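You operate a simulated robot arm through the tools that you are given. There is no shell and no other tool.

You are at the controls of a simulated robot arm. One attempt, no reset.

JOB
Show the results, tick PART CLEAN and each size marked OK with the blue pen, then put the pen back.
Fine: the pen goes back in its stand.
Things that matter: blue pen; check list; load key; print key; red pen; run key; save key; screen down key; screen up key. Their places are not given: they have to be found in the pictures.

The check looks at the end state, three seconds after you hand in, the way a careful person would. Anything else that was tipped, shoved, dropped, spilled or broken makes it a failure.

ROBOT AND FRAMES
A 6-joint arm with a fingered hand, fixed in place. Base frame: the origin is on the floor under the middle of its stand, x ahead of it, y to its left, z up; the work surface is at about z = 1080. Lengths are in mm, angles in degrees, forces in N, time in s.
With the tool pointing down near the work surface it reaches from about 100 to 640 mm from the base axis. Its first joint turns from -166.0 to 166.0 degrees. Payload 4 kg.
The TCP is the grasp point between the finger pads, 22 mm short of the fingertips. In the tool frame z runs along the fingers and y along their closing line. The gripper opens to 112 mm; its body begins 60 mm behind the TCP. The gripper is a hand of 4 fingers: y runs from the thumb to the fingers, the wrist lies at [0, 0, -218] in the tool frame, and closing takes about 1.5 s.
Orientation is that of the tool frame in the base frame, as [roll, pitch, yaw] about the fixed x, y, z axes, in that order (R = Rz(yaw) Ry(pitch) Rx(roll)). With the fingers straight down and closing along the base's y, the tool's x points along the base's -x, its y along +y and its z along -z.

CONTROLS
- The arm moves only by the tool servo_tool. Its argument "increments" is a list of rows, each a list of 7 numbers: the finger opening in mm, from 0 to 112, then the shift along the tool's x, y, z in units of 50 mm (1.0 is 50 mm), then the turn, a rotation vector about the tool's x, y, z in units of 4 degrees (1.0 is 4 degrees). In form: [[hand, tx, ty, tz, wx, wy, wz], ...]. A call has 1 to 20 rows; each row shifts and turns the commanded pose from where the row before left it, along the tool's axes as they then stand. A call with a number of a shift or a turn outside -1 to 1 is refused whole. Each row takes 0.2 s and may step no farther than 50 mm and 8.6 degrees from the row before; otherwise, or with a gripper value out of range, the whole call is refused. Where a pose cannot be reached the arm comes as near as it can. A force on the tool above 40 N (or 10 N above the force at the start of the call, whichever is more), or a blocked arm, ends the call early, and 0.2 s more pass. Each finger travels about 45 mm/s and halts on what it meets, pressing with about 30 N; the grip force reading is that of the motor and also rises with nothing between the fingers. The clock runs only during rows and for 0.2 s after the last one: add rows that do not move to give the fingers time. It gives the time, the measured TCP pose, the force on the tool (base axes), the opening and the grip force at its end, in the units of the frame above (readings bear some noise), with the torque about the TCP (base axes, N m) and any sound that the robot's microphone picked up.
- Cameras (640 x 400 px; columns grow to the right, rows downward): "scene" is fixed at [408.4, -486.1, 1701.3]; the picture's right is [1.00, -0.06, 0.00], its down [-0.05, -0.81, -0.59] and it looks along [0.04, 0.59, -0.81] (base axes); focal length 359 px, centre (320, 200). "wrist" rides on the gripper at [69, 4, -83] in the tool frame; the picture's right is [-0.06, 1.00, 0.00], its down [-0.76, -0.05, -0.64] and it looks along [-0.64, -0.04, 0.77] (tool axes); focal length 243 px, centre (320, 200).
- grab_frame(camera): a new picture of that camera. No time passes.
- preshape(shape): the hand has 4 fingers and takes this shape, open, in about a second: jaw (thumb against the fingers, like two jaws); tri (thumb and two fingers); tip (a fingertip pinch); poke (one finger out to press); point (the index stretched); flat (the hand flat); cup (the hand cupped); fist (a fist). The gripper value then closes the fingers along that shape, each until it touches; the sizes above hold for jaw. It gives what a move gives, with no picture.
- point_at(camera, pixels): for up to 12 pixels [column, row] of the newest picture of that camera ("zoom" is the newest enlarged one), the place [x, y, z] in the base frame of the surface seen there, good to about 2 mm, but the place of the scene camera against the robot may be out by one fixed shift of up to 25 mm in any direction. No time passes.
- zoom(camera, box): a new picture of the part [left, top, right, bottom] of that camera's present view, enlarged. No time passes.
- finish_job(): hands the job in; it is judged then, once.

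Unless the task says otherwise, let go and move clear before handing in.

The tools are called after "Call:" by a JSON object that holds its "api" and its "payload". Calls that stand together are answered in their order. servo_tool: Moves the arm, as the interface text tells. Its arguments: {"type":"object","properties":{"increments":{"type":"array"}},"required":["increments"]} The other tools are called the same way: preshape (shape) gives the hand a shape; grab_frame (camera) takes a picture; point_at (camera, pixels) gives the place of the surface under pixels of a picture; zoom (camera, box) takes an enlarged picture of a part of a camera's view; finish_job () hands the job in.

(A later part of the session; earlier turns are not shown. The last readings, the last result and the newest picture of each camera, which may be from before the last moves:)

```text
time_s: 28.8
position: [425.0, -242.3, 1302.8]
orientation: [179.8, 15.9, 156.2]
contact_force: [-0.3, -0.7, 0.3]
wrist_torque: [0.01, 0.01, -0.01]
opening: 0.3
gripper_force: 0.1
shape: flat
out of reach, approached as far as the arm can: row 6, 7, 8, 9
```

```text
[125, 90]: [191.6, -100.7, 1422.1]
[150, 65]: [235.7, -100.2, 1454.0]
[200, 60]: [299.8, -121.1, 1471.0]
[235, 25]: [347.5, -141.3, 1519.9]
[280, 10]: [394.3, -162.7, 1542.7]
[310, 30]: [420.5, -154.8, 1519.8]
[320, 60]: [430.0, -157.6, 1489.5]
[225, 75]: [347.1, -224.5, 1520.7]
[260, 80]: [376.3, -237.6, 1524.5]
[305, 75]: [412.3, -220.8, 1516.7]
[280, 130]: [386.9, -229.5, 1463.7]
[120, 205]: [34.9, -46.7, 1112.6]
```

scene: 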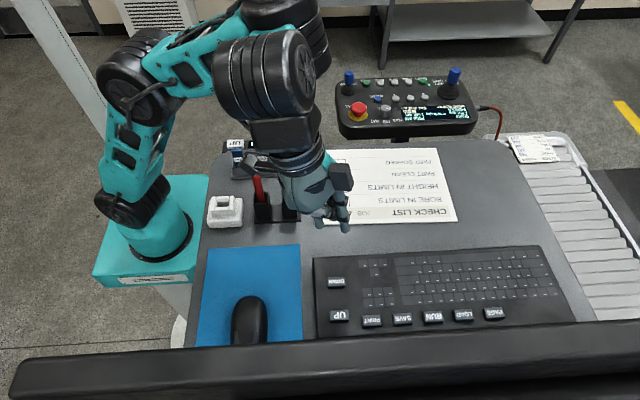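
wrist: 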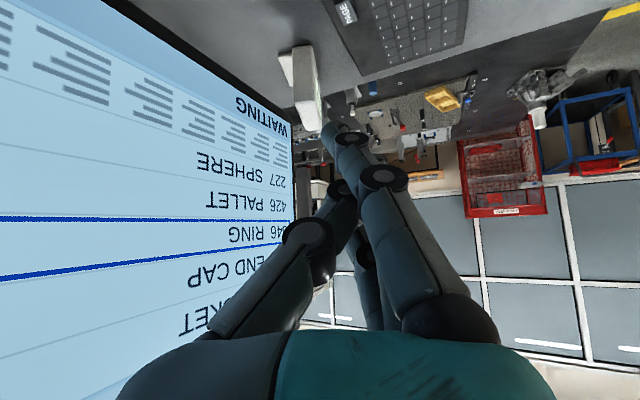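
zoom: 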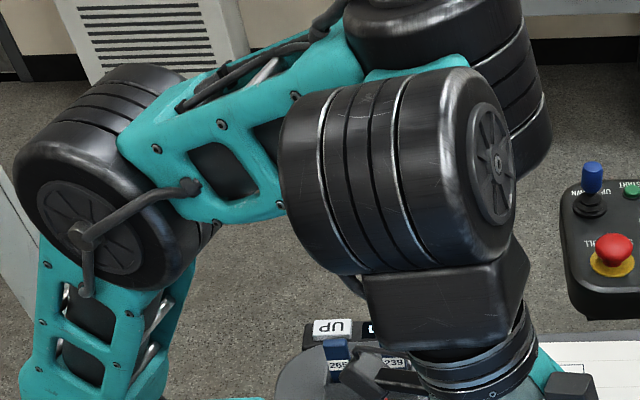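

The wrist is as I modelled, yet tool-down work over the check list has to be possible, so I'll test the arm's behaviour there: move to tool-down at about (460,-60,1250).

Call:
{"api": "servo_tool", "payload": {"increments": [[112, 0.136, 0.452, 0.1, 0, 1, 0], [112, 0.13, 0.452, 0.108, 0, 1, 0], [112, 0.12, 0.452, 0.116, 0, 1, 0], [112, 0.113, 0.452, 0.125, 0, 0.97, 0], [112, 0.104, 0.452, 0.132, 0, 0, 0], [112, 0.104, 0.452, 0.132, 0, 0, 0], [112, 0.104, 0.452, 0.132, 0, 0, 0], [112, 0.104, 0.452, 0.132, 0, 0, 0]]}}

Call:
{"api": "grab_frame", "payload": {"camera": "scene"}}

```text
time_s: 30.6
position: [457.3, -58.5, 1250.8]
orientation: [179.8, 0.1, 156.3]
contact_force: [-0.1, -0.1, -0.7]
wrist_torque: [0.02, -0.04, 0.02]
opening: 0.0
gripper_force: 0.0
shape: flat
```

```text
taken
```

scene: 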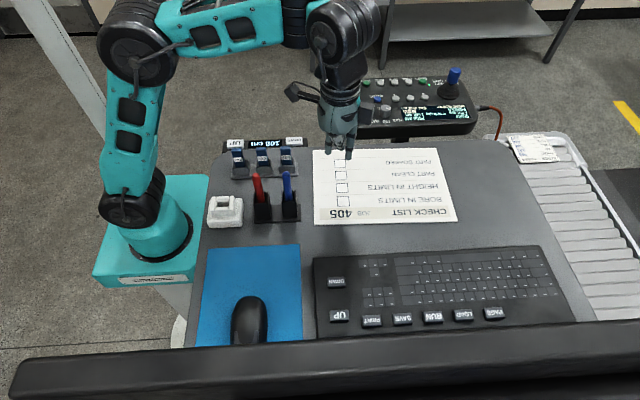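

Tool-down here is reached exactly. I'll go down 100 mm toward the check list to see whether lowering (which turns the forearm downward) is also reachable.

Call:
{"api": "servo_tool", "payload": {"increments": [[112, 0, 0, 0.4, 0, 0, 0], [112, 0, 0, 0.4, 0, 0, 0], [112, 0, 0, 0.4, 0, 0, 0], [112, 0, 0, 0.4, 0, 0, 0], [112, 0, 0, 0.4, 0, 0, 0]]}}

Call:
{"api": "grab_frame", "payload": {"camera": "scene"}}

```text
time_s: 31.8
position: [497.6, -62.7, 1198.8]
orientation: [179.8, -0.1, 156.1]
contact_force: [-0.2, 0.3, 1.0]
wrist_torque: [-0.01, 0.0, 0.02]
opening: 0.0
gripper_force: 0.1
shape: flat
out of reach, approached as far as the arm can: row 2, 3, 4, 5
```

```text
taken
```

scene: 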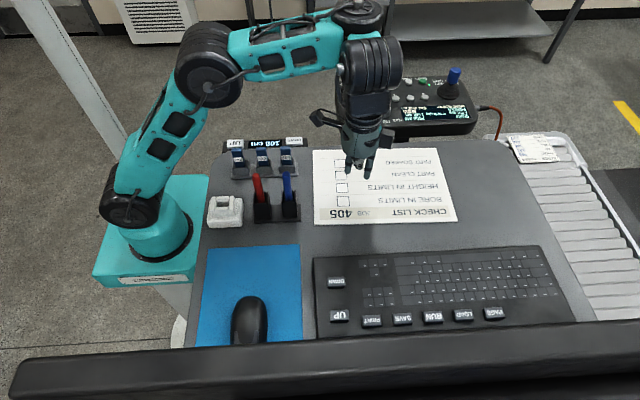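

Lowering here is refused from z≈1210, so this wrist branch cannot do low tool-down work; there must be another branch. I'll measure the link geometry once more in this clear view.

Call:
{"api": "zoom", "payload": {"camera": "scene", "box": [80, 0, 430, 219]}}

Call:
{"api": "point_at", "payload": {"camera": "scene", "pixels": [[208, 87], [197, 75], [128, 205], [118, 212], [270, 62], [320, 40], [350, 12], [360, 5], [375, 65], [350, 65], [395, 60], [368, 105]]}}

```text
1.83 times, centred on (255, 110) of scene
```

zoom: 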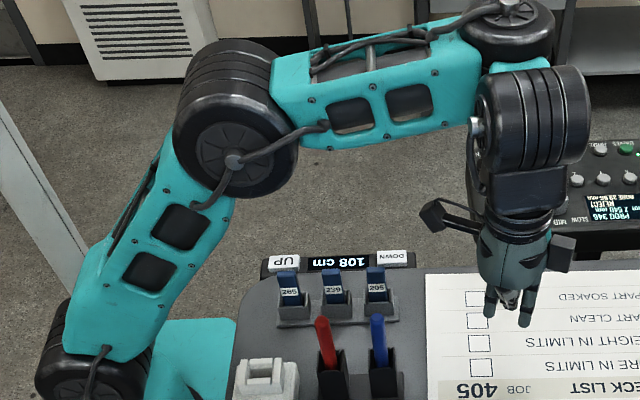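

```text
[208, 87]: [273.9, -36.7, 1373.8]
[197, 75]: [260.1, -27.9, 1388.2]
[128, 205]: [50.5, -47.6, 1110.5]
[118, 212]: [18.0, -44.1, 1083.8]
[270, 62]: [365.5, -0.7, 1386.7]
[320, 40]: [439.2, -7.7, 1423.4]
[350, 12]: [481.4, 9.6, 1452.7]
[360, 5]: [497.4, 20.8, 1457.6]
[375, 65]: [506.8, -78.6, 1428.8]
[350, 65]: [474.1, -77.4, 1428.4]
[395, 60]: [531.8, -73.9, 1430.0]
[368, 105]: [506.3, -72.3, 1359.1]
```

Lowering works only with the wrist swinging aside, so the low region needs an inward-tilted tool. I'll tilt inward ~24° while moving toward (480,-200,1220), so I can next measure how far the arm really stretches toward PAGE.

Call:
{"api": "servo_tool", "payload": {"increments": [[112, -0.13, -0.442, -0.07, 0, 1, 0], [112, -0.125, -0.442, -0.079, 0, 1, 0], [112, -0.119, -0.442, -0.087, 0, 1, 0], [112, -0.113, -0.442, -0.095, 0, 1, 0], [112, -0.106, -0.442, -0.103, 0, 1, 0], [112, -0.098, -0.442, -0.11, 0, 1, 0]]}}

Call:
{"api": "grab_frame", "payload": {"camera": "scene"}}

```text
time_s: 33.2
position: [461.7, -192.8, 1200.6]
orientation: [179.9, -23.7, 156.2]
contact_force: [-0.2, -0.9, -0.3]
wrist_torque: [0.0, 0.01, 0.02]
opening: 0.0
gripper_force: 0.1
shape: flat
out of reach, approached as far as the arm can: row 6
```

```text
taken
```

scene: 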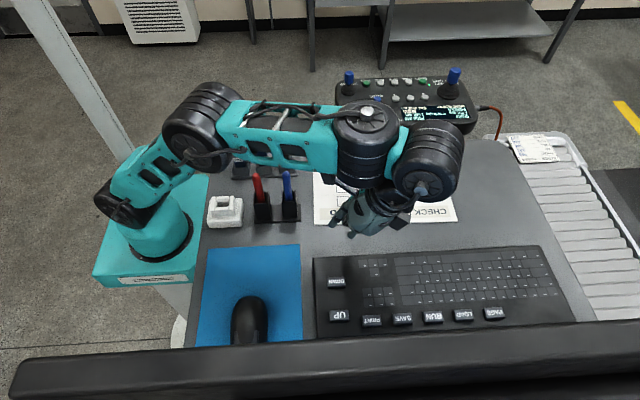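

The wrist is straight now (J4 at (365,140), J5 at (430,165) in line), and the reach limit was met at the last row. I'll measure the joint positions here to pin down the link lengths.

Call:
{"api": "zoom", "payload": {"camera": "scene", "box": [80, 60, 480, 290]}}

Call:
{"api": "point_at", "payload": {"camera": "scene", "pixels": [[190, 150], [200, 110], [118, 212], [130, 205], [245, 140], [300, 150], [367, 112], [360, 175], [420, 188], [430, 150], [340, 230], [165, 165]]}}

```text
1.60 times, centred on (280, 175) of scene
```

zoom: 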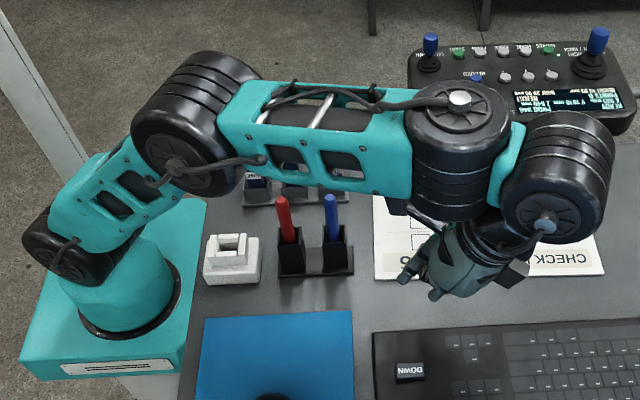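

```text
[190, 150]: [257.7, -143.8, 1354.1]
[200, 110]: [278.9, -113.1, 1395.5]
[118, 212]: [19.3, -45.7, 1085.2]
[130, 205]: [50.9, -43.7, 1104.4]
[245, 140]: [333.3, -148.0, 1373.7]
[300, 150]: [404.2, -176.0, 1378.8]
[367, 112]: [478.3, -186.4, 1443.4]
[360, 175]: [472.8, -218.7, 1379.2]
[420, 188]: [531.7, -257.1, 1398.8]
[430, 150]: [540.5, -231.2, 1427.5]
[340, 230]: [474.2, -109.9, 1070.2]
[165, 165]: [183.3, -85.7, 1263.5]
```

The link model now fits (elbow cannot straighten beyond ~148°, wrist bend cannot go outward past perpendicular), so tool-down reach is about 640 mm and PAGE (771 mm) needs another wrist branch or an extension. I'll test how far the wrist bends the other way by swinging inward about the wrist.

Call:
{"api": "servo_tool", "payload": {"increments": [[112, 0.304, 0, 0.01, 0, 1, 0], [112, 0.304, 0, 0.01, 0, 1, 0], [112, 0.304, 0, 0.01, 0, 1, 0], [112, 0.304, 0, 0.01, 0, 1, 0], [112, 0.304, 0, 0.01, 0, 1, 0], [112, 0.304, 0, 0.01, 0, 1, 0], [112, 0.304, 0, 0.01, 0, 1, 0], [112, 0.304, 0, 0.01, 0, 1, 0], [112, 0.304, 0, 0.01, 0, 1, 0]]}}

Call:
{"api": "grab_frame", "payload": {"camera": "scene"}}

```text
time_s: 35.1
position: [299.6, -122.3, 1160.5]
orientation: [179.7, -56.0, 156.4]
contact_force: [20.9, -6.8, 10.5]
wrist_torque: [0.35, -0.32, -1.04]
opening: 0.1
gripper_force: 0.0
shape: flat
out of reach, approached as far as the arm can: row 1, 2, 3, 4, 5, 6, 7, 8, 9
stopped in row 9: the force on the tool passed its limit at 52 N (the readings are from after the stop); the commanded pose is now the measured one
```

```text
taken
```

scene: 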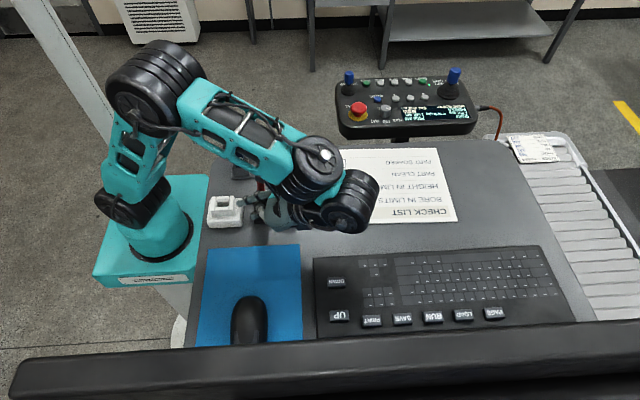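

The call stopped with a 52 N contact: the hand wandered low to (300,-122,1160) near the pen stand and white block. I must check what it is touching before moving.

Call:
{"api": "zoom", "payload": {"camera": "scene", "box": [190, 140, 390, 265]}}

Call:
{"api": "grab_frame", "payload": {"camera": "wrist"}}

```text
3.20 times, centred on (290, 202) of scene
```

zoom: 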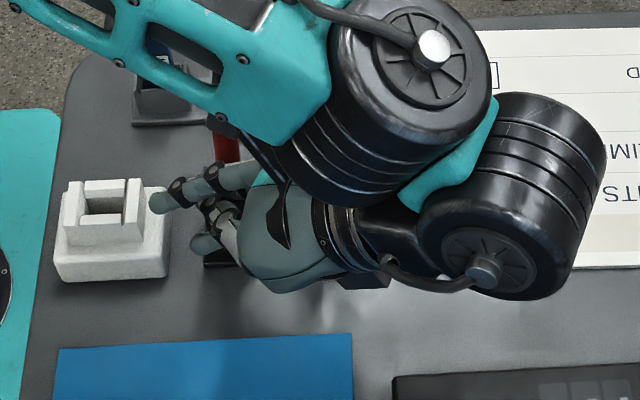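

```text
taken
```

wrist: 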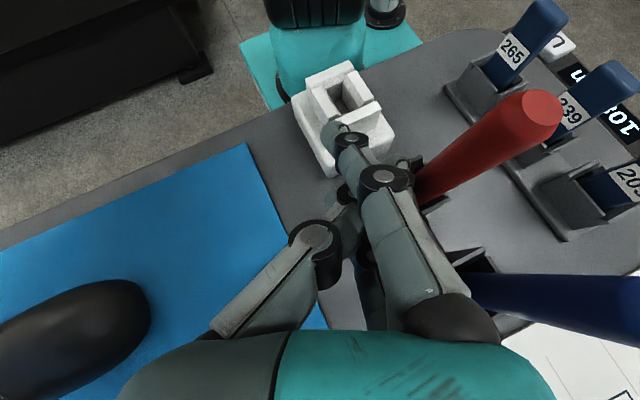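

The force line points to the back of the hand pressing the blue pen's side near (365,-94,1178); both pens still look upright and the block unmoved. I'll back away gently: toward −y and up, easing the inward tilt.

Call:
{"api": "servo_tool", "payload": {"increments": [[112, 0.04, -0.19, -0.23, 0, -0.5, 0], [112, 0.04, -0.19, -0.23, 0, -1, 0]]}}

Call:
{"api": "zoom", "payload": {"camera": "scene", "box": [190, 140, 390, 265]}}

```text
time_s: 35.7
position: [305.3, -145.0, 1173.7]
orientation: [179.8, -50.3, 156.3]
contact_force: [0.5, -0.7, -0.2]
wrist_torque: [0.0, 0.02, 0.0]
opening: 0.1
gripper_force: 0.1
shape: flat
out of reach, approached as far as the arm can: row 1
```

```text
3.20 times, centred on (290, 202) of scene
```

zoom: 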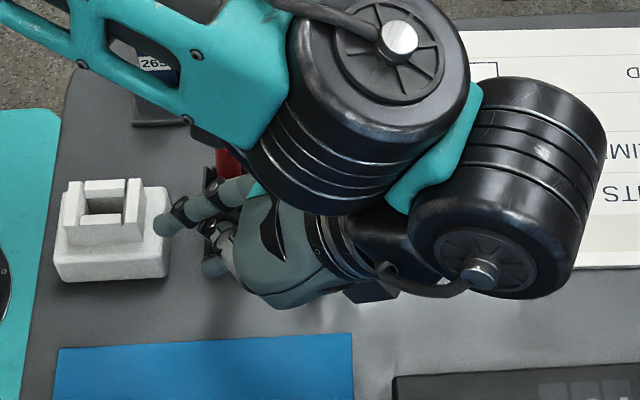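

Contact is gone and the pens and block look undisturbed. I'll now raise the hand while easing the tilt to about −14°, staying in y≈−165 clear of the pens.

Call:
{"api": "servo_tool", "payload": {"increments": [[112, 0.05, -0.01, -0.19, 0, -1, 0], [112, 0.037, -0.01, -0.193, 0, -1, 0], [112, 0.023, -0.01, -0.195, 0, -1, 0], [112, 0.01, -0.01, -0.196, 0, -1, 0], [112, 0, -0.01, -0.196, 0, -1, 0]]}}

Call:
{"api": "servo_tool", "payload": {"increments": [[112, 0.093, -0.01, -0.386, 0, -1, 0], [112, 0.066, -0.01, -0.391, 0, -1, 0], [112, 0.039, -0.01, -0.395, 0, -1, 0], [112, 0.011, -0.01, -0.397, 0, -1, 0]]}}

Call:
{"api": "grab_frame", "payload": {"camera": "scene"}}

Call:
{"api": "grab_frame", "payload": {"camera": "wrist"}}

```text
time_s: 36.9
position: [328.3, -158.5, 1211.2]
orientation: [179.9, -30.1, 156.1]
contact_force: [-0.2, 0.7, 0.2]
wrist_torque: [0.03, 0.0, -0.03]
opening: 0.0
gripper_force: 0.1
shape: flat
```

```text
time_s: 37.9
position: [347.4, -170.6, 1287.9]
orientation: [179.7, -14.1, 156.2]
contact_force: [0.3, -0.6, -0.1]
wrist_torque: [-0.01, -0.03, 0.01]
opening: 0.1
gripper_force: 0.2
shape: flat
```

```text
taken
```

scene: 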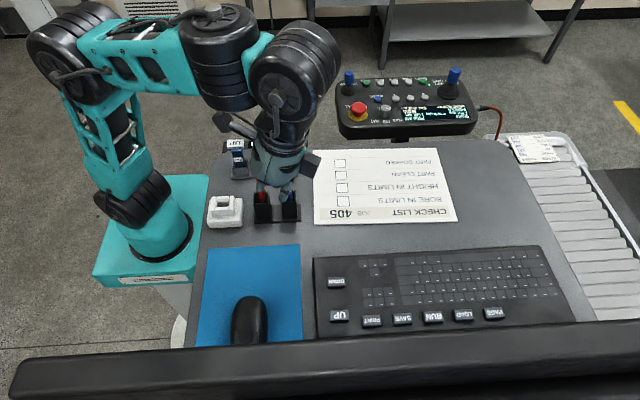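

```text
taken
```

wrist: 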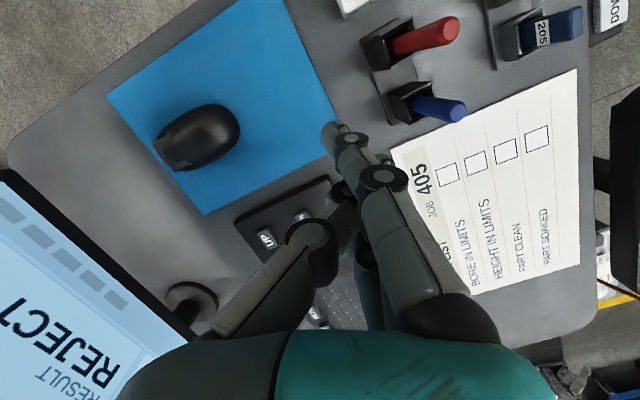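

Everything is back in clear air at (347,-171,1288), and the pens and stand look as before. Before testing the other wrist branch I'll measure the objects on the near-left part of the desk to choose a clear spot.

Call:
{"api": "point_at", "payload": {"camera": "scene", "pixels": [[287, 155], [287, 170], [296, 142], [314, 150], [313, 224], [456, 220], [440, 150], [256, 222], [300, 220], [225, 200], [210, 225], [340, 202]]}}

Call:
{"api": "point_at", "payload": {"camera": "wrist", "pixels": [[448, 174], [476, 162], [506, 149], [536, 136], [460, 112], [420, 97], [455, 30], [390, 45], [396, 148], [575, 70], [578, 262], [412, 100]]}}

```text
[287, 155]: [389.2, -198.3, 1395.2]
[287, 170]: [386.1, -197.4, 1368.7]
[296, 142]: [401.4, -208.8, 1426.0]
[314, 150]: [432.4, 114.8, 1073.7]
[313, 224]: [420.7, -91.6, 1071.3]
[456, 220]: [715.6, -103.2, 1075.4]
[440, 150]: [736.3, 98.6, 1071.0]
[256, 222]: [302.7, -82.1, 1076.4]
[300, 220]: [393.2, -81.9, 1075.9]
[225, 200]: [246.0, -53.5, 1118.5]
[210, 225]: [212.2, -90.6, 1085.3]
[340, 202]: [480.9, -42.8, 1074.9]
```

```text
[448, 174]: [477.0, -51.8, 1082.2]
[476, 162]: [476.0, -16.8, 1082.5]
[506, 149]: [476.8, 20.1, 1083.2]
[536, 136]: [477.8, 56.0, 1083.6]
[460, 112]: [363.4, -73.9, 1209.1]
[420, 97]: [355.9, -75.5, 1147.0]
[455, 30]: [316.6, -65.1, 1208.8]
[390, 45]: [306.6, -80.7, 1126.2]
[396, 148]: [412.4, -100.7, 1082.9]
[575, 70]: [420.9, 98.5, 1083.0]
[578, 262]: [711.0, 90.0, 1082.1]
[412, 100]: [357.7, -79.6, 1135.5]
```

I now know the check boxes: BORE (477,-52), HEIGHT (476,-17), PART CLEAN (477,20), PART SOAKED (478,56) at z≈1083, and the blue pen's top (363,-74,1209). Next I'll move to open space at about (430,-190,1205) with −20° tilt, where turning the hand about the vertical should take the wrist to its other branch.

Call:
{"api": "servo_tool", "payload": {"increments": [[112, -0.52, 0.078, 0.276, 0, 0.37, 0], [112, -0.52, 0.078, 0.276, 0, 0.37, 0], [112, -0.52, 0.078, 0.276, 0, 0.37, 0], [112, -0.52, 0.078, 0.276, 0, 0.37, 0]]}}

```text
time_s: 38.9
position: [431.6, -188.3, 1205.9]
orientation: [179.9, -19.9, 156.2]
contact_force: [0.3, -0.3, -0.7]
wrist_torque: [-0.03, 0.0, -0.01]
opening: 0.0
gripper_force: 0.1
shape: flat
```

Reached exactly. Now I'll turn the tilted hand about the vertical through the TCP in steps, watching for any refusal.

Call:
{"api": "servo_tool", "payload": {"increments": [[112, 0, 0, 0, 0.342, 0, -0.94], [112, 0, 0, 0, 0.342, 0, -0.94], [112, 0, 0, 0, 0.342, 0, -0.94], [112, 0, 0, 0, 0.342, 0, -0.94], [112, 0, 0, 0, 0.342, 0, -0.94]]}}

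```text
time_s: 40.1
position: [430.6, -189.7, 1206.0]
orientation: [179.8, -20.1, 176.3]
contact_force: [0.2, 0.1, 0.5]
wrist_torque: [-0.02, 0.0, 0.01]
opening: 0.0
gripper_force: 0.1
shape: flat
```

No refusal. I'll continue the turn.

Call:
{"api": "servo_tool", "payload": {"increments": [[112, 0, 0, 0, 0.342, 0, -0.94], [112, 0, 0, 0, 0.342, 0, -0.94], [112, 0, 0, 0, 0.342, 0, -0.94], [112, 0, 0, 0, 0.342, 0, -0.94], [112, 0, 0, 0, 0.342, 0, -0.94], [112, 0, 0, 0, 0.342, 0, -0.94], [112, 0, 0, 0, 0.342, 0, -0.94], [112, 0, 0, 0, 0.342, 0, -0.94], [112, 0, 0, 0, 0.342, 0, -0.94], [112, 0, 0, 0, 0.342, 0, -0.94]]}}

Call:
{"api": "grab_frame", "payload": {"camera": "scene"}}

```text
time_s: 42.3
position: [431.0, -189.3, 1206.9]
orientation: [179.9, -19.8, -143.7]
contact_force: [1.2, 0.1, 0.4]
wrist_torque: [-0.01, -0.02, 0.0]
opening: 0.0
gripper_force: 0.0
shape: flat
```

```text
taken
```

scene: 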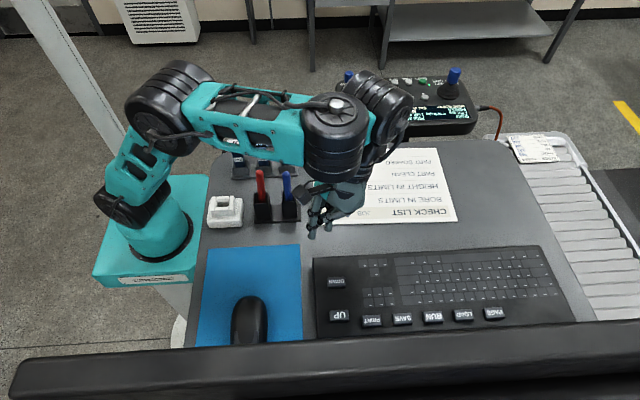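

The wrist is turning about its fourth joint as predicted. Continuing.

Call:
{"api": "servo_tool", "payload": {"increments": [[112, 0, 0, 0, 0.342, 0, -0.94], [112, 0, 0, 0, 0.342, 0, -0.94], [112, 0, 0, 0, 0.342, 0, -0.94], [112, 0, 0, 0, 0.342, 0, -0.94], [112, 0, 0, 0, 0.342, 0, -0.94], [112, 0, 0, 0, 0.342, 0, -0.94], [112, 0, 0, 0, 0.342, 0, -0.94], [112, 0, 0, 0, 0.342, 0, -0.94], [112, 0, 0, 0, 0.342, 0, -0.94], [112, 0, 0, 0, 0.342, 0, -0.94]]}}

Call:
{"api": "grab_frame", "payload": {"camera": "scene"}}

```text
time_s: 44.5
position: [457.1, -191.7, 1239.2]
orientation: [179.8, -19.8, -103.8]
contact_force: [-0.3, -0.3, 0.2]
wrist_torque: [0.01, 0.02, -0.01]
opening: 0.0
gripper_force: 0.1
shape: flat
out of reach, approached as far as the arm can: row 5, 6, 7, 8, 9, 10
```

```text
taken
```

scene: 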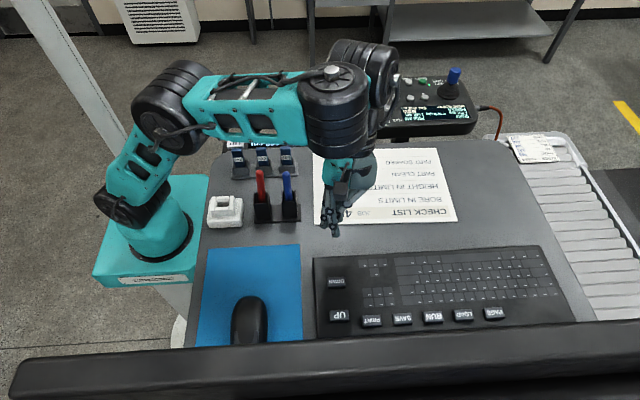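

The turn was refused beyond about 80°, so that fourth joint is limited too. From here I'll test whether the wrist-bend joint can pass through zero along its own axis, rotating about the wrist only, first a few rows.

Call:
{"api": "servo_tool", "payload": {"increments": [[112, -0.236, -0.191, 0.01, 0.629, -0.777, 0], [112, -0.236, -0.191, 0.01, 0.629, -0.777, 0], [112, -0.236, -0.191, 0.01, 0.629, -0.777, 0]]}}

Call:
{"api": "servo_tool", "payload": {"increments": [[112, -0.236, -0.191, 0.01, 0.629, -0.777, 0], [112, -0.236, -0.191, 0.01, 0.629, -0.777, 0]]}}

Call:
{"api": "grab_frame", "payload": {"camera": "scene"}}

```text
time_s: 45.3
position: [502.8, -166.6, 1237.4]
orientation: [-172.8, -10.4, -103.1]
contact_force: [-0.7, 0.5, 0.6]
wrist_torque: [0.04, -0.02, 0.0]
opening: 0.1
gripper_force: 0.0
shape: flat
out of reach, approached as far as the arm can: row 1, 2, 3
```

```text
time_s: 45.9
position: [530.1, -150.6, 1240.3]
orientation: [-167.9, -4.3, -102.1]
contact_force: [-0.6, -0.1, 0.1]
wrist_torque: [-0.02, 0.03, -0.02]
opening: 0.2
gripper_force: 0.1
shape: flat
out of reach, approached as far as the arm can: row 1, 2
```

```text
taken
```

scene: 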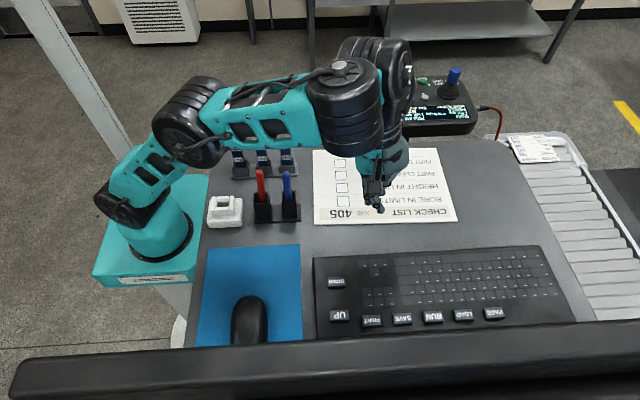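

The tool is now tilted outward about 13° (toward azimuth −31°) with only a small drift, more than was possible before. I'll continue the same rotation two more rows to see if it passes through.

Call:
{"api": "servo_tool", "payload": {"increments": [[112, -0.221, -0.199, 0.01, 0.655, -0.727, 0.207], [112, -0.221, -0.199, 0.01, 0.655, -0.727, 0.207]]}}

Call:
{"api": "servo_tool", "payload": {"increments": [[112, -0.221, -0.199, 0.01, 0.655, -0.727, 0.207], [112, -0.221, -0.199, 0.01, 0.655, -0.727, 0.207]]}}

Call:
{"api": "grab_frame", "payload": {"camera": "scene"}}

```text
time_s: 46.5
position: [558.9, -131.9, 1249.3]
orientation: [-162.6, 1.7, -102.3]
contact_force: [-0.4, 0.0, -0.9]
wrist_torque: [0.03, -0.01, 0.0]
opening: 0.0
gripper_force: 0.1
shape: flat
out of reach, approached as far as the arm can: row 2
```

```text
time_s: 47.1
position: [585.9, -118.2, 1258.2]
orientation: [-157.3, 7.6, -101.8]
contact_force: [0.5, 0.0, 0.4]
wrist_torque: [-0.01, -0.02, 0.01]
opening: 0.0
gripper_force: 0.1
shape: flat
out of reach, approached as far as the arm can: row 2
```

```text
taken
```

scene: 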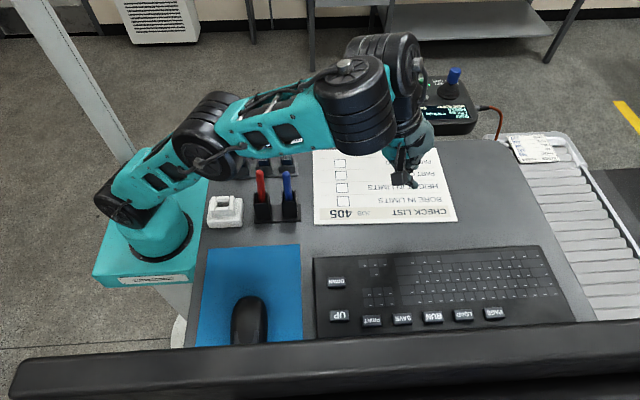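

The tool now leans outward 24° (toward azimuth +6°) with the wrist where it was, so the bend joint has passed through zero — the other branch is open. I'll now turn the lean into the arm's plane while lowering and tilting a little more.

Call:
{"api": "servo_tool", "payload": {"increments": [[112, 0.026, 0.077, 0.183, 0.627, 0.375, 0.846], [112, 0.026, 0.077, 0.183, 0.627, 0.375, 0.846], [112, 0.026, 0.077, 0.183, 0.627, 0.375, 0.846]]}}

```text
time_s: 47.9
position: [622.1, -125.6, 1258.2]
orientation: [-151.3, 8.0, -112.9]
contact_force: [-0.1, -0.6, -0.2]
wrist_torque: [0.02, 0.0, -0.01]
opening: 0.0
gripper_force: 0.1
shape: flat
out of reach, approached as far as the arm can: row 1, 2, 3
```

The tilt is now 30° outward toward azimuth −9°, but the rows were flagged and the TCP drifted outward. Let me look at the posture.

Call:
{"api": "grab_frame", "payload": {"camera": "scene"}}

Call:
{"api": "zoom", "payload": {"camera": "scene", "box": [80, 20, 480, 270]}}

```text
taken
```

scene: 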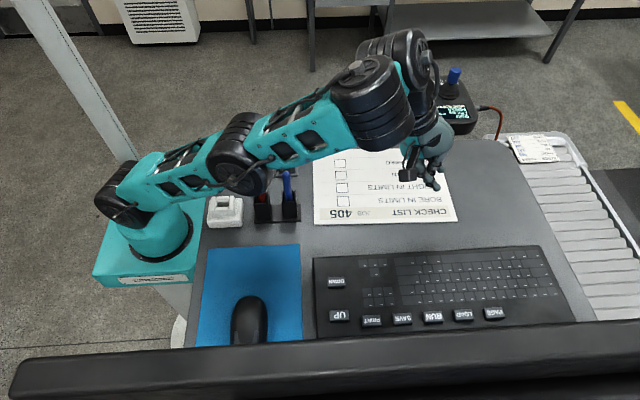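

```text
1.60 times, centred on (280, 145) of scene
```

zoom: 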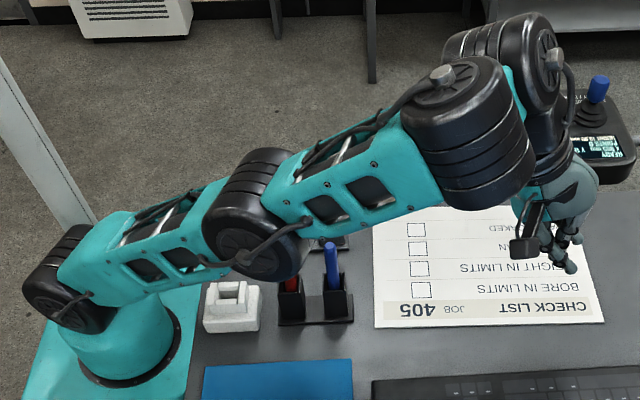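

The elbow has come down low toward the pens; I need its height before any further move.

Call:
{"api": "point_at", "payload": {"camera": "scene", "pixels": [[238, 165], [230, 180], [245, 190], [260, 175], [300, 150], [320, 150], [355, 70], [375, 100], [190, 185], [265, 192], [287, 180], [128, 205]]}}

Call:
{"api": "zoom", "payload": {"camera": "scene", "box": [200, 130, 330, 230]}}

```text
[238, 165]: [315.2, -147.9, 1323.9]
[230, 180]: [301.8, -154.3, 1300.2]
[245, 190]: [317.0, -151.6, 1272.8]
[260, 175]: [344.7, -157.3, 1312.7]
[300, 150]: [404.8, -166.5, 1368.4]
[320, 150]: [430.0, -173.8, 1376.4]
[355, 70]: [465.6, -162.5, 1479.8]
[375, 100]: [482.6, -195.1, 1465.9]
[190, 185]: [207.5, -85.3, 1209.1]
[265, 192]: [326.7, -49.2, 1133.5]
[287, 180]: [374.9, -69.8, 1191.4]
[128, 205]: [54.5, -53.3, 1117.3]
```

```text
4.00 times, centred on (265, 180) of scene
```

zoom: 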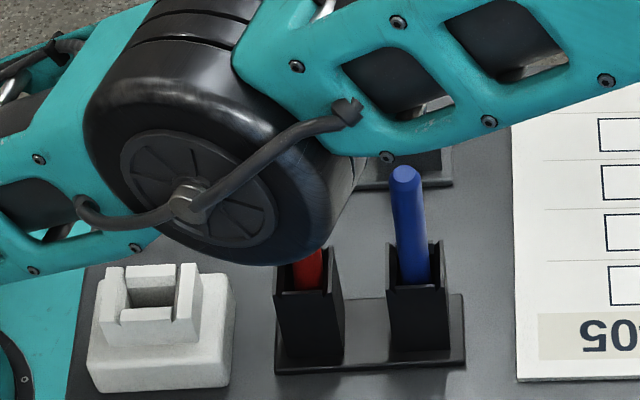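

The elbow's underside is about 50 mm above the pens, so nothing is touching. I'll draw the hand inward and slightly down in small rows, which should bend the elbow up and straighten the wrist.

Call:
{"api": "servo_tool", "payload": {"increments": [[112, 0.069, 0.244, -0.062, 0.035, 0.119, 0.217], [112, 0.069, 0.244, -0.062, 0.035, 0.119, 0.217], [112, 0.069, 0.244, -0.062, 0.035, 0.119, 0.217]]}}

Call:
{"api": "grab_frame", "payload": {"camera": "scene"}}

```text
time_s: 48.7
position: [613.8, -124.7, 1270.0]
orientation: [-151.3, 7.9, -116.1]
contact_force: [-0.6, -0.4, -0.2]
wrist_torque: [0.0, 0.0, 0.03]
opening: 0.0
gripper_force: 0.1
shape: flat
out of reach, approached as far as the arm can: row 1, 2, 3
```

```text
taken
```

scene: 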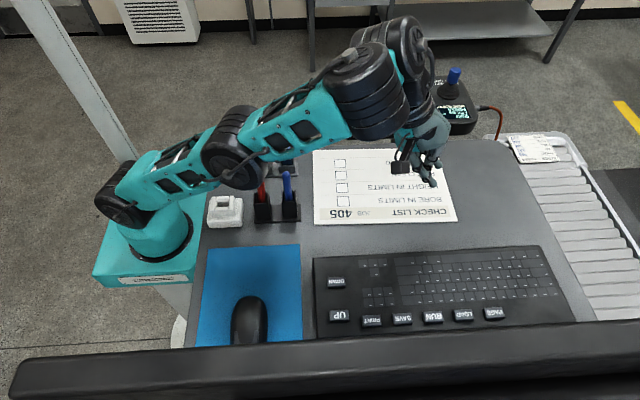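

Looking at the sequence, at t=47.1 the wrist had in fact crossed over (hand leaning toward the side where the wrist joint sits), and reducing that sideways lean pushed it back to the trap. I'll lean it clearly to that side again (toward azimuth +31°) while drawing the wrist inward.

Call:
{"api": "servo_tool", "payload": {"increments": [[112, -0.154, 0.378, -0.122, -0.75, -0.645, 0], [112, -0.154, 0.378, -0.122, -0.75, -0.645, 0], [112, -0.154, 0.378, -0.122, -0.75, -0.645, 0]]}}

Call:
{"api": "grab_frame", "payload": {"camera": "scene"}}

```text
time_s: 49.5
position: [580.9, -80.2, 1272.9]
orientation: [-159.8, 15.1, -112.6]
contact_force: [-0.1, 0.2, 0.1]
wrist_torque: [0.02, 0.03, -0.02]
opening: 0.0
gripper_force: 0.1
shape: flat
out of reach, approached as far as the arm can: row 1, 2, 3
```

```text
taken
```

scene: 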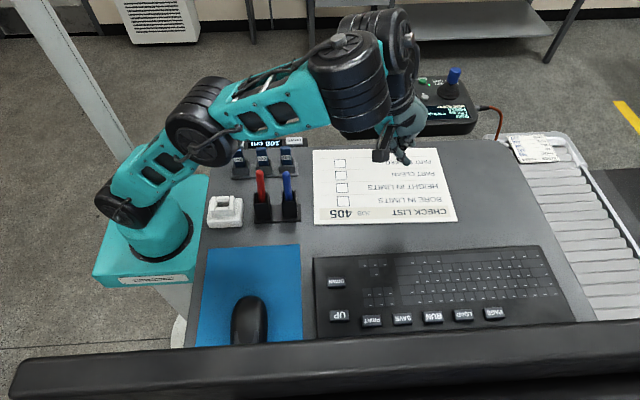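

The elbow rose and the lean is now 25° toward azimuth +13°. I'll continue the same way to azimuth ≈ +40°.

Call:
{"api": "servo_tool", "payload": {"increments": [[112, -0.142, 0.47, -0.03, -0.7, -0.68, 0], [112, -0.142, 0.47, -0.03, -0.7, -0.68, 0], [112, -0.142, 0.47, -0.03, -0.7, -0.68, 0]]}}

Call:
{"api": "grab_frame", "payload": {"camera": "scene"}}

```text
time_s: 50.3
position: [535.3, -33.4, 1273.1]
orientation: [-167.0, 22.9, -110.2]
contact_force: [0.0, -0.1, 0.0]
wrist_torque: [0.09, 0.06, 0.02]
opening: 0.0
gripper_force: 0.0
shape: flat
out of reach, approached as far as the arm can: row 1, 2
```

```text
taken
```

scene: 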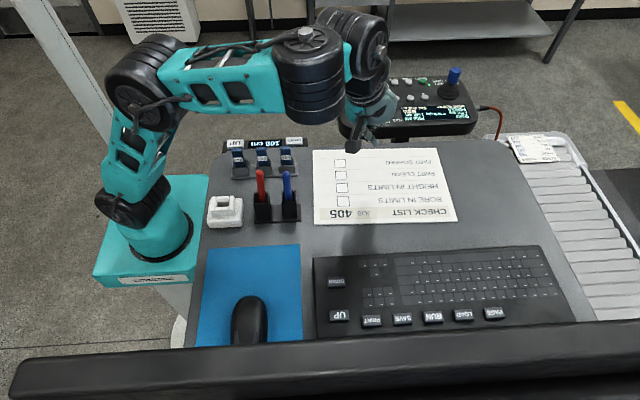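

Now the elbow is up and the last row was reached exactly, with the wrist on the other branch. I'll swing the hand about the fourth joint's axis (about vertical through (405,-151)) to bring the lean into the arm's plane.

Call:
{"api": "servo_tool", "payload": {"increments": [[112, 0.057, -0.222, -0.007, 0.385, 0.069, 0.92], [112, 0.057, -0.222, -0.007, 0.385, 0.069, 0.92], [112, 0.057, -0.222, -0.007, 0.385, 0.069, 0.92], [112, 0.057, -0.222, -0.007, 0.385, 0.069, 0.92], [112, 0.057, -0.222, -0.007, 0.385, 0.069, 0.92]]}}

```text
time_s: 51.5
position: [571.8, -75.3, 1281.4]
orientation: [-167.6, 25.6, -130.3]
contact_force: [-0.5, 0.6, 1.1]
wrist_torque: [-0.01, -0.01, -0.01]
opening: 0.0
gripper_force: 0.1
shape: flat
```

No refusals at all now. Continuing the swing.

Call:
{"api": "servo_tool", "payload": {"increments": [[112, 0.057, -0.222, -0.007, 0.385, 0.069, 0.92], [112, 0.057, -0.222, -0.007, 0.385, 0.069, 0.92], [112, 0.057, -0.222, -0.007, 0.385, 0.069, 0.92], [112, 0.057, -0.222, -0.007, 0.385, 0.069, 0.92], [112, 0.057, -0.222, -0.007, 0.385, 0.069, 0.92], [112, 0.057, -0.222, -0.007, 0.385, 0.069, 0.92], [112, 0.057, -0.222, -0.007, 0.385, 0.069, 0.92], [112, 0.057, -0.222, -0.007, 0.385, 0.069, 0.92]]}}

Call:
{"api": "grab_frame", "payload": {"camera": "scene"}}

```text
time_s: 53.3
position: [596.5, -165.4, 1289.0]
orientation: [-170.6, 29.0, -163.3]
contact_force: [-0.1, 0.2, -0.2]
wrist_torque: [0.03, 0.0, -0.02]
opening: 0.0
gripper_force: 0.0
shape: flat
```

```text
taken
```

scene: 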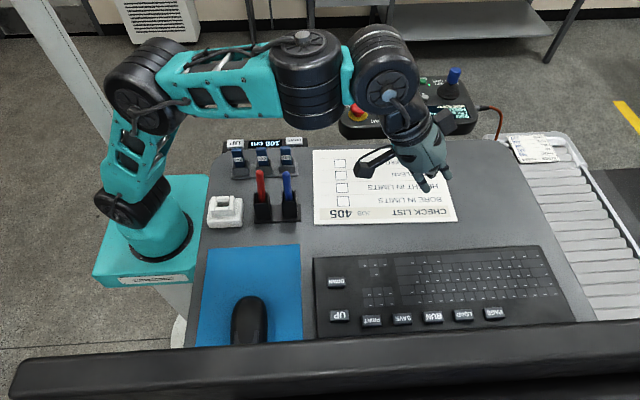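

The wrist is now straight with the tool leaning outward 30° and no refusals. I'll level the hand (turn about its own axis 16°), then aim toward PAGE with 45° lean.

Call:
{"api": "servo_tool", "payload": {"increments": [[112, 0, 0, 0, 0, 0, 1], [112, 0, 0, 0, 0, 0, 1], [112, 0, 0, 0, 0, 0, 1], [112, 0, 0, 0, 0, 0, 1], [112, 0, 0, 0, 0, 0, 0.1]]}}

```text
time_s: 54.5
position: [596.9, -162.3, 1288.9]
orientation: [-180.0, 30.4, 177.8]
contact_force: [-0.8, 0.0, 0.5]
wrist_torque: [0.01, 0.05, 0.01]
opening: 0.0
gripper_force: 0.0
shape: flat
```

Level now at [180, 30.4, 178]. I'll move toward a hover near PAGE, (690,-300,1200), turning to yaw 156 and pitch 45.

Call:
{"api": "servo_tool", "payload": {"increments": [[112, -0.133, -0.448, 0.421, 0.459, -0.61, 0.783], [112, -0.137, -0.426, 0.44, 0.492, -0.61, 0.763], [112, -0.141, -0.403, 0.463, 0.525, -0.61, 0.741], [112, -0.141, -0.378, 0.482, 0.555, -0.61, 0.718], [112, -0.138, -0.352, 0.503, 0.585, -0.61, 0.695], [112, -0.131, -0.323, 0.523, 0.615, -0.61, 0.668]]}}

Call:
{"api": "grab_frame", "payload": {"camera": "scene"}}

Call:
{"api": "grab_frame", "payload": {"camera": "wrist"}}

```text
time_s: 55.9
position: [688.3, -299.7, 1201.2]
orientation: [179.4, 45.0, 155.6]
contact_force: [-0.7, -0.1, -0.2]
wrist_torque: [0.02, -0.02, 0.0]
opening: 0.0
gripper_force: 0.1
shape: flat
```

```text
taken
```

scene: 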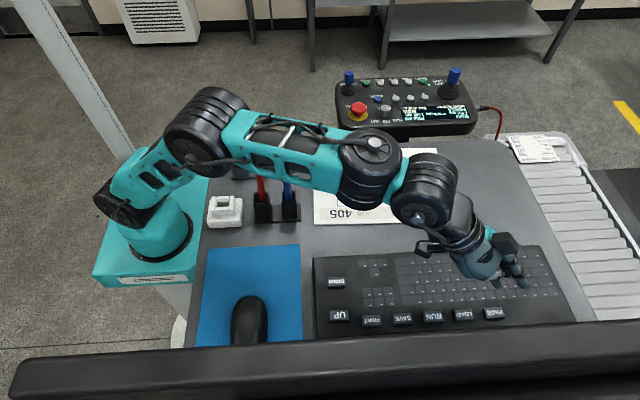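

```text
taken
```

wrist: 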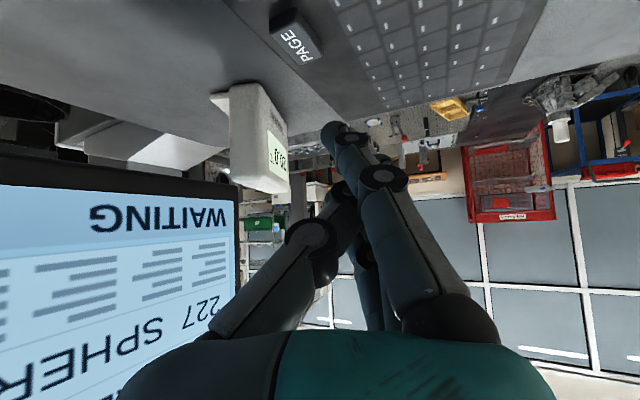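

Reached without any refusal, and PAGE is right in view at (297,38). I'll measure the key and the index fingertip now.

Call:
{"api": "zoom", "payload": {"camera": "wrist", "box": [240, 0, 400, 180]}}

Call:
{"api": "point_at", "payload": {"camera": "wrist", "pixels": [[297, 40], [280, 25], [318, 50], [303, 22], [285, 50], [325, 128], [328, 124], [333, 122], [320, 135], [345, 122], [340, 60]]}}

```text
2.22 times, centred on (320, 90) of wrist
```

zoom: 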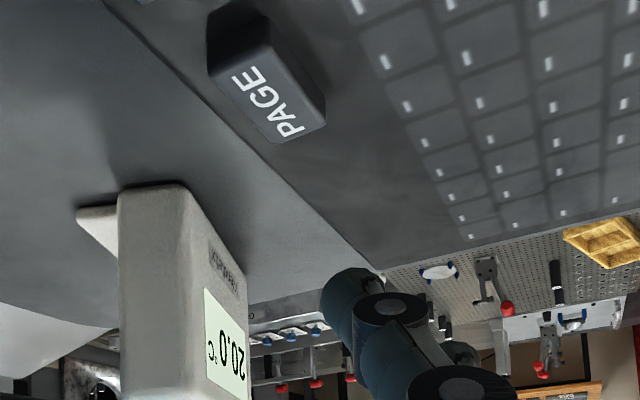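

```text
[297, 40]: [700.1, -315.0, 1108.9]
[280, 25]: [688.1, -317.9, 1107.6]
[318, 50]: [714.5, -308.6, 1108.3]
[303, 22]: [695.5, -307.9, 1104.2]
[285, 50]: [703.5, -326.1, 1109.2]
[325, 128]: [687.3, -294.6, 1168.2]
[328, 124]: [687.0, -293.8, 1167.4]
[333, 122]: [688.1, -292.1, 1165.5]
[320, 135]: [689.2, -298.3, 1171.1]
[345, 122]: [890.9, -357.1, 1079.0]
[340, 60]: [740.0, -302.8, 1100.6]
```

PAGE's top is centred at (701,-317,1109) and the index tip is at (687,-294,1167). I'll shift over the key and come down to ~10 mm above it.

Call:
{"api": "servo_tool", "payload": {"increments": [[112, -0.014, -0.147, 0.297, 0, 0, 0], [112, -0.014, -0.147, 0.297, 0, 0, 0], [112, 0.18, 0, 0.18, 0, 0, 0], [112, 0.18, 0, 0.18, 0, 0, 0]]}}

Call:
{"api": "grab_frame", "payload": {"camera": "wrist"}}

Call:
{"api": "point_at", "payload": {"camera": "wrist", "pixels": [[325, 128], [328, 124], [320, 132], [315, 110], [300, 100]]}}

Call:
{"api": "grab_frame", "payload": {"camera": "scene"}}

```text
time_s: 56.9
position: [704.6, -322.3, 1154.9]
orientation: [179.3, 45.0, 155.6]
contact_force: [-1.0, -0.2, -0.4]
wrist_torque: [-0.01, 0.01, 0.0]
opening: 0.0
gripper_force: 0.2
shape: flat
```

```text
taken
```

wrist: 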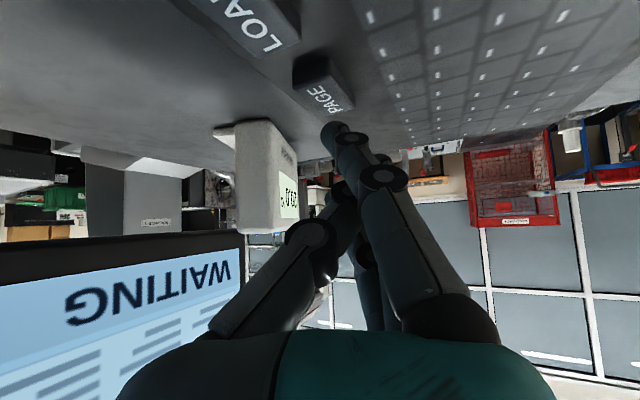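

```text
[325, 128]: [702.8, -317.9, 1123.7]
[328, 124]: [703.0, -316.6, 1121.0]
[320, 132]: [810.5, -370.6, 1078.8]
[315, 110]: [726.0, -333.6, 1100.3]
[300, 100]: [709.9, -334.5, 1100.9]
```

```text
taken
```

scene: 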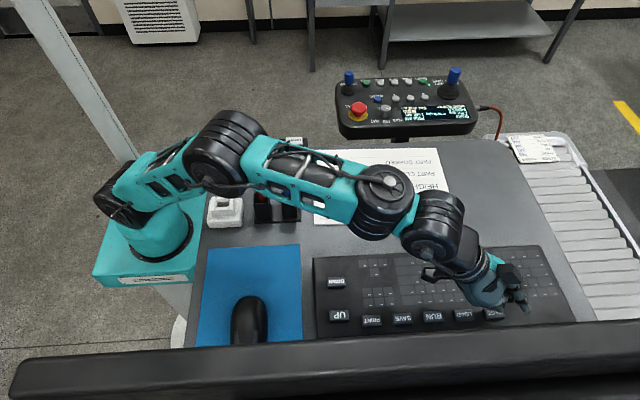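

The index tip is right over PAGE, 12 mm above it. I'll just check the elbow's height over the pens before pressing.

Call:
{"api": "point_at", "payload": {"camera": "scene", "pixels": [[225, 165], [235, 187], [270, 175], [300, 205], [250, 180], [320, 205]]}}

Call:
{"api": "zoom", "payload": {"camera": "scene", "box": [200, 130, 360, 240]}}

```text
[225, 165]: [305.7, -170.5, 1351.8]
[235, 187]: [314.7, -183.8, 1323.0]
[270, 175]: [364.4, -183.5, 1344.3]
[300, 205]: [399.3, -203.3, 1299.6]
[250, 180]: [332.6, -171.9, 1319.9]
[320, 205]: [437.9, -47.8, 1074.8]
```

```text
3.64 times, centred on (280, 185) of scene
```

zoom: 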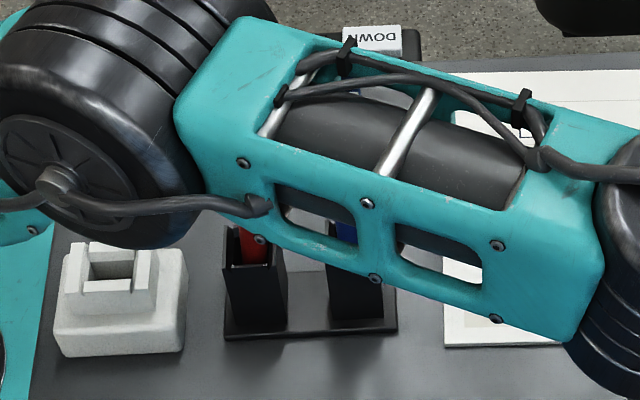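

The forearm is about 90 mm above the pens. Now I'll press PAGE: down 15 mm in small rows, then lift again.

Call:
{"api": "servo_tool", "payload": {"increments": [[112, 0.106, 0, 0.106, 0, 0, 0], [112, 0.035, 0, 0.035, 0, 0, 0], [112, 0.035, 0, 0.035, 0, 0, 0], [112, 0.035, 0, 0.035, 0, 0, 0]]}}

Call:
{"api": "grab_frame", "payload": {"camera": "wrist"}}

```text
time_s: 57.9
position: [703.7, -322.3, 1141.8]
orientation: [179.4, 45.3, 155.7]
contact_force: [-0.5, 1.4, 11.9]
wrist_torque: [0.16, -0.05, 0.05]
opening: 105.8
gripper_force: 0.2
shape: flat
heard: click
```

```text
taken
```

wrist: 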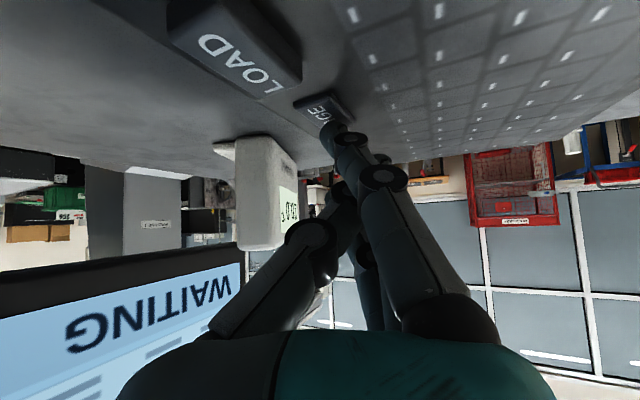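

A click was heard with 12 N at the tip, so PAGE was pressed. I'll lift off and back away to look at the screen.

Call:
{"api": "servo_tool", "payload": {"increments": [[112, -0.2, 0, -0.2, 0, 0, 0], [112, -0.4, 0, -0.4, 0, 0, 0], [112, -0.4, 0, -0.4, 0, 0, 0]]}}

Call:
{"api": "grab_frame", "payload": {"camera": "wrist"}}

```text
time_s: 58.7
position: [702.6, -323.5, 1209.9]
orientation: [179.5, 44.9, 155.7]
contact_force: [0.1, 0.2, 0.4]
wrist_torque: [-0.02, 0.01, 0.01]
opening: 0.0
gripper_force: 0.0
shape: flat
```

```text
taken
```

wrist: 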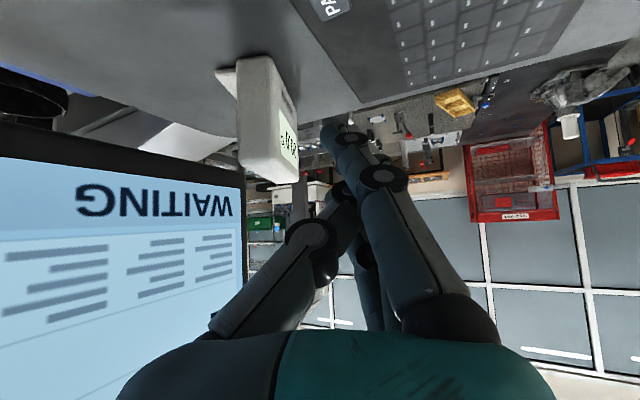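

The lower part of the screen looks different now (no "227 SPHERE" row). I'll retract to a spot from which the wrist camera can see the whole screen, keeping the outward lean.

Call:
{"api": "servo_tool", "payload": {"increments": [[112, 0.233, 0.14, -0.742, 0, 0, 0], [112, 0.233, 0.14, -0.742, 0, 0, 0], [112, 0.233, 0.14, -0.742, 0, 0, 0], [112, 0.233, 0.14, -0.742, 0, 0, 0], [112, 0.233, 0.14, -0.742, 0, 0, 0]]}}

Call:
{"api": "preshape", "payload": {"shape": "jaw"}}

Call:
{"api": "grab_frame", "payload": {"camera": "wrist"}}

```text
time_s: 59.9
position: [558.9, -220.9, 1303.3]
orientation: [179.5, 44.9, 155.6]
contact_force: [0.8, -0.1, -0.5]
wrist_torque: [0.0, 0.01, 0.0]
opening: 0.1
gripper_force: 0.1
shape: flat
```

```text
time_s: 60.8
position: [558.8, -221.7, 1302.6]
orientation: [179.4, 45.0, 155.8]
contact_force: [-0.4, -0.1, 0.1]
wrist_torque: [0.01, 0.01, -0.03]
opening: 112.1
gripper_force: 0.1
shape: jaw
```

```text
taken
```

wrist: 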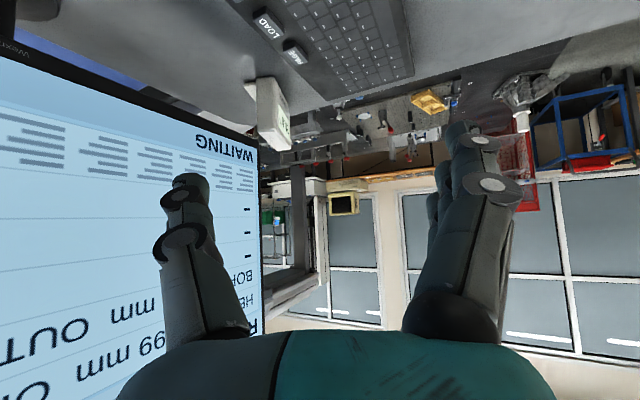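

The results page is up (lines like "…99 mm O…" and "… mm OUT"). I'll back off and turn toward the screen to read it all.

Call:
{"api": "servo_tool", "payload": {"increments": [[112, 0.257, 0.04, -0.433, 0.707, 0, 0.707], [112, 0.259, 0, -0.434, 0.707, 0, 0.707], [112, 0.259, -0.03, -0.434, 0.707, 0, 0.707], [112, 0.256, -0.063, -0.431, 0.707, 0, 0.707], [112, 0.252, -0.097, -0.427, 0.707, 0, 0.707], [112, 0.246, -0.13, -0.421, 0.707, 0, 0.707]]}}

Call:
{"api": "grab_frame", "payload": {"camera": "wrist"}}

```text
time_s: 62.2
position: [430.7, -153.9, 1335.7]
orientation: [179.6, 44.7, 131.6]
contact_force: [-0.5, 0.0, -0.6]
wrist_torque: [0.0, 0.0, -0.01]
opening: 112.2
gripper_force: 0.0
shape: jaw
```

```text
taken
```

wrist: 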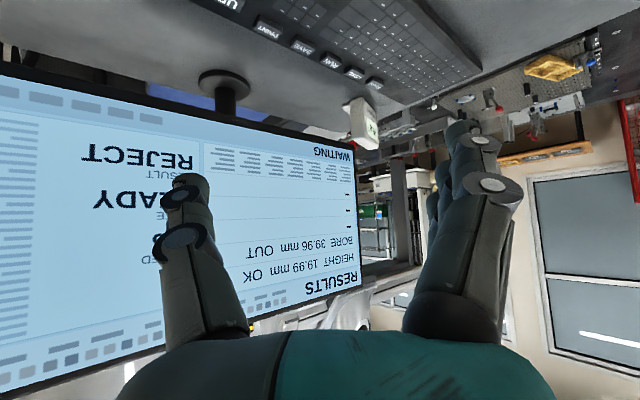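

Call:
{"api": "zoom", "payload": {"camera": "wrist", "box": [200, 130, 380, 310]}}

```text
2.22 times, centred on (290, 220) of wrist
```

zoom: 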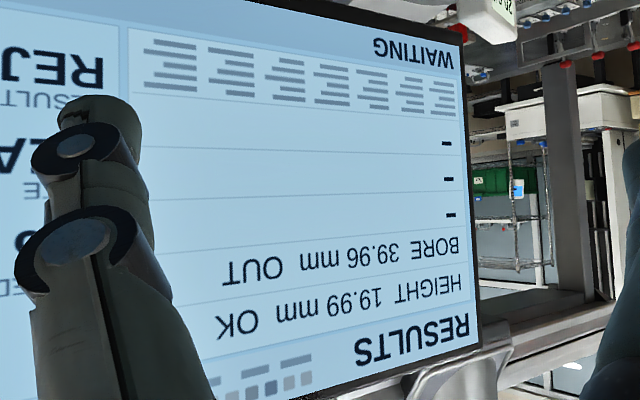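

The screen reads RESULTS: HEIGHT 19.99 mm OK, BORE 39.96 mm OUT, so I must tick PART CLEAN (477,20) and HEIGHT IN LIMITS (476,-17) only. Next I'll go above the blue pen, keeping the outward-lean branch.

Call:
{"api": "servo_tool", "payload": {"increments": [[112, 0.177, 0.003, -0.082, -0.703, 0.56, -0.711], [112, 0.18, 0.016, -0.075, -0.675, 0.56, -0.738], [112, 0.182, 0.029, -0.067, -0.645, 0.56, -0.764], [112, 0.182, 0.042, -0.058, -0.615, 0.56, -0.789], [112, 0.182, 0.054, -0.049, -0.584, 0.56, -0.812], [112, 0.18, 0.067, -0.04, -0.551, 0.56, -0.834], [112, 0.176, 0.078, -0.03, -0.518, 0.56, -0.855], [112, 0.172, 0.09, -0.02, -0.484, 0.56, -0.875], [112, 0.167, 0.101, -0.01, -0.449, 0.56, -0.893], [112, 0.16, 0.112, 0, -0.414, 0.56, -0.91], [112, 0.153, 0.122, 0.009, -0.378, 0.56, -0.926]]}}

Call:
{"api": "grab_frame", "payload": {"camera": "wrist"}}

Call:
{"api": "grab_frame", "payload": {"camera": "scene"}}

```text
time_s: 64.6
position: [364.2, -74.9, 1301.3]
orientation: [179.1, 20.7, 175.7]
contact_force: [-0.4, 0.2, -0.3]
wrist_torque: [-0.03, 0.0, 0.01]
opening: 112.0
gripper_force: 0.1
shape: jaw
```

```text
taken
```

wrist: 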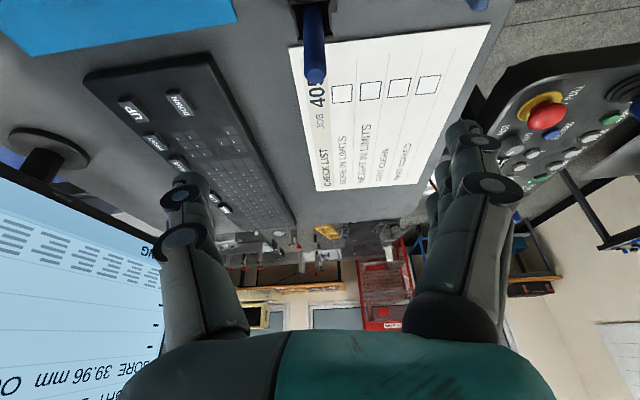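

```text
taken
```

scene: 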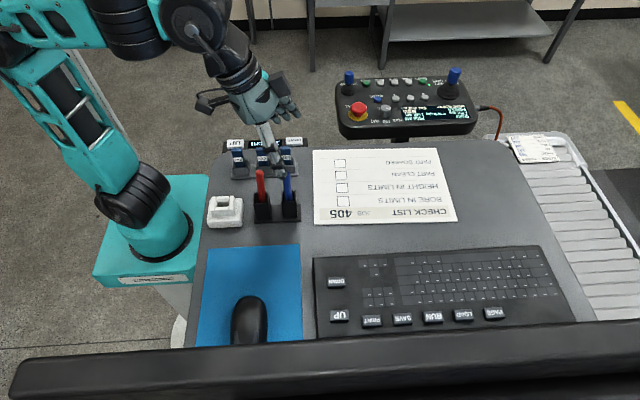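

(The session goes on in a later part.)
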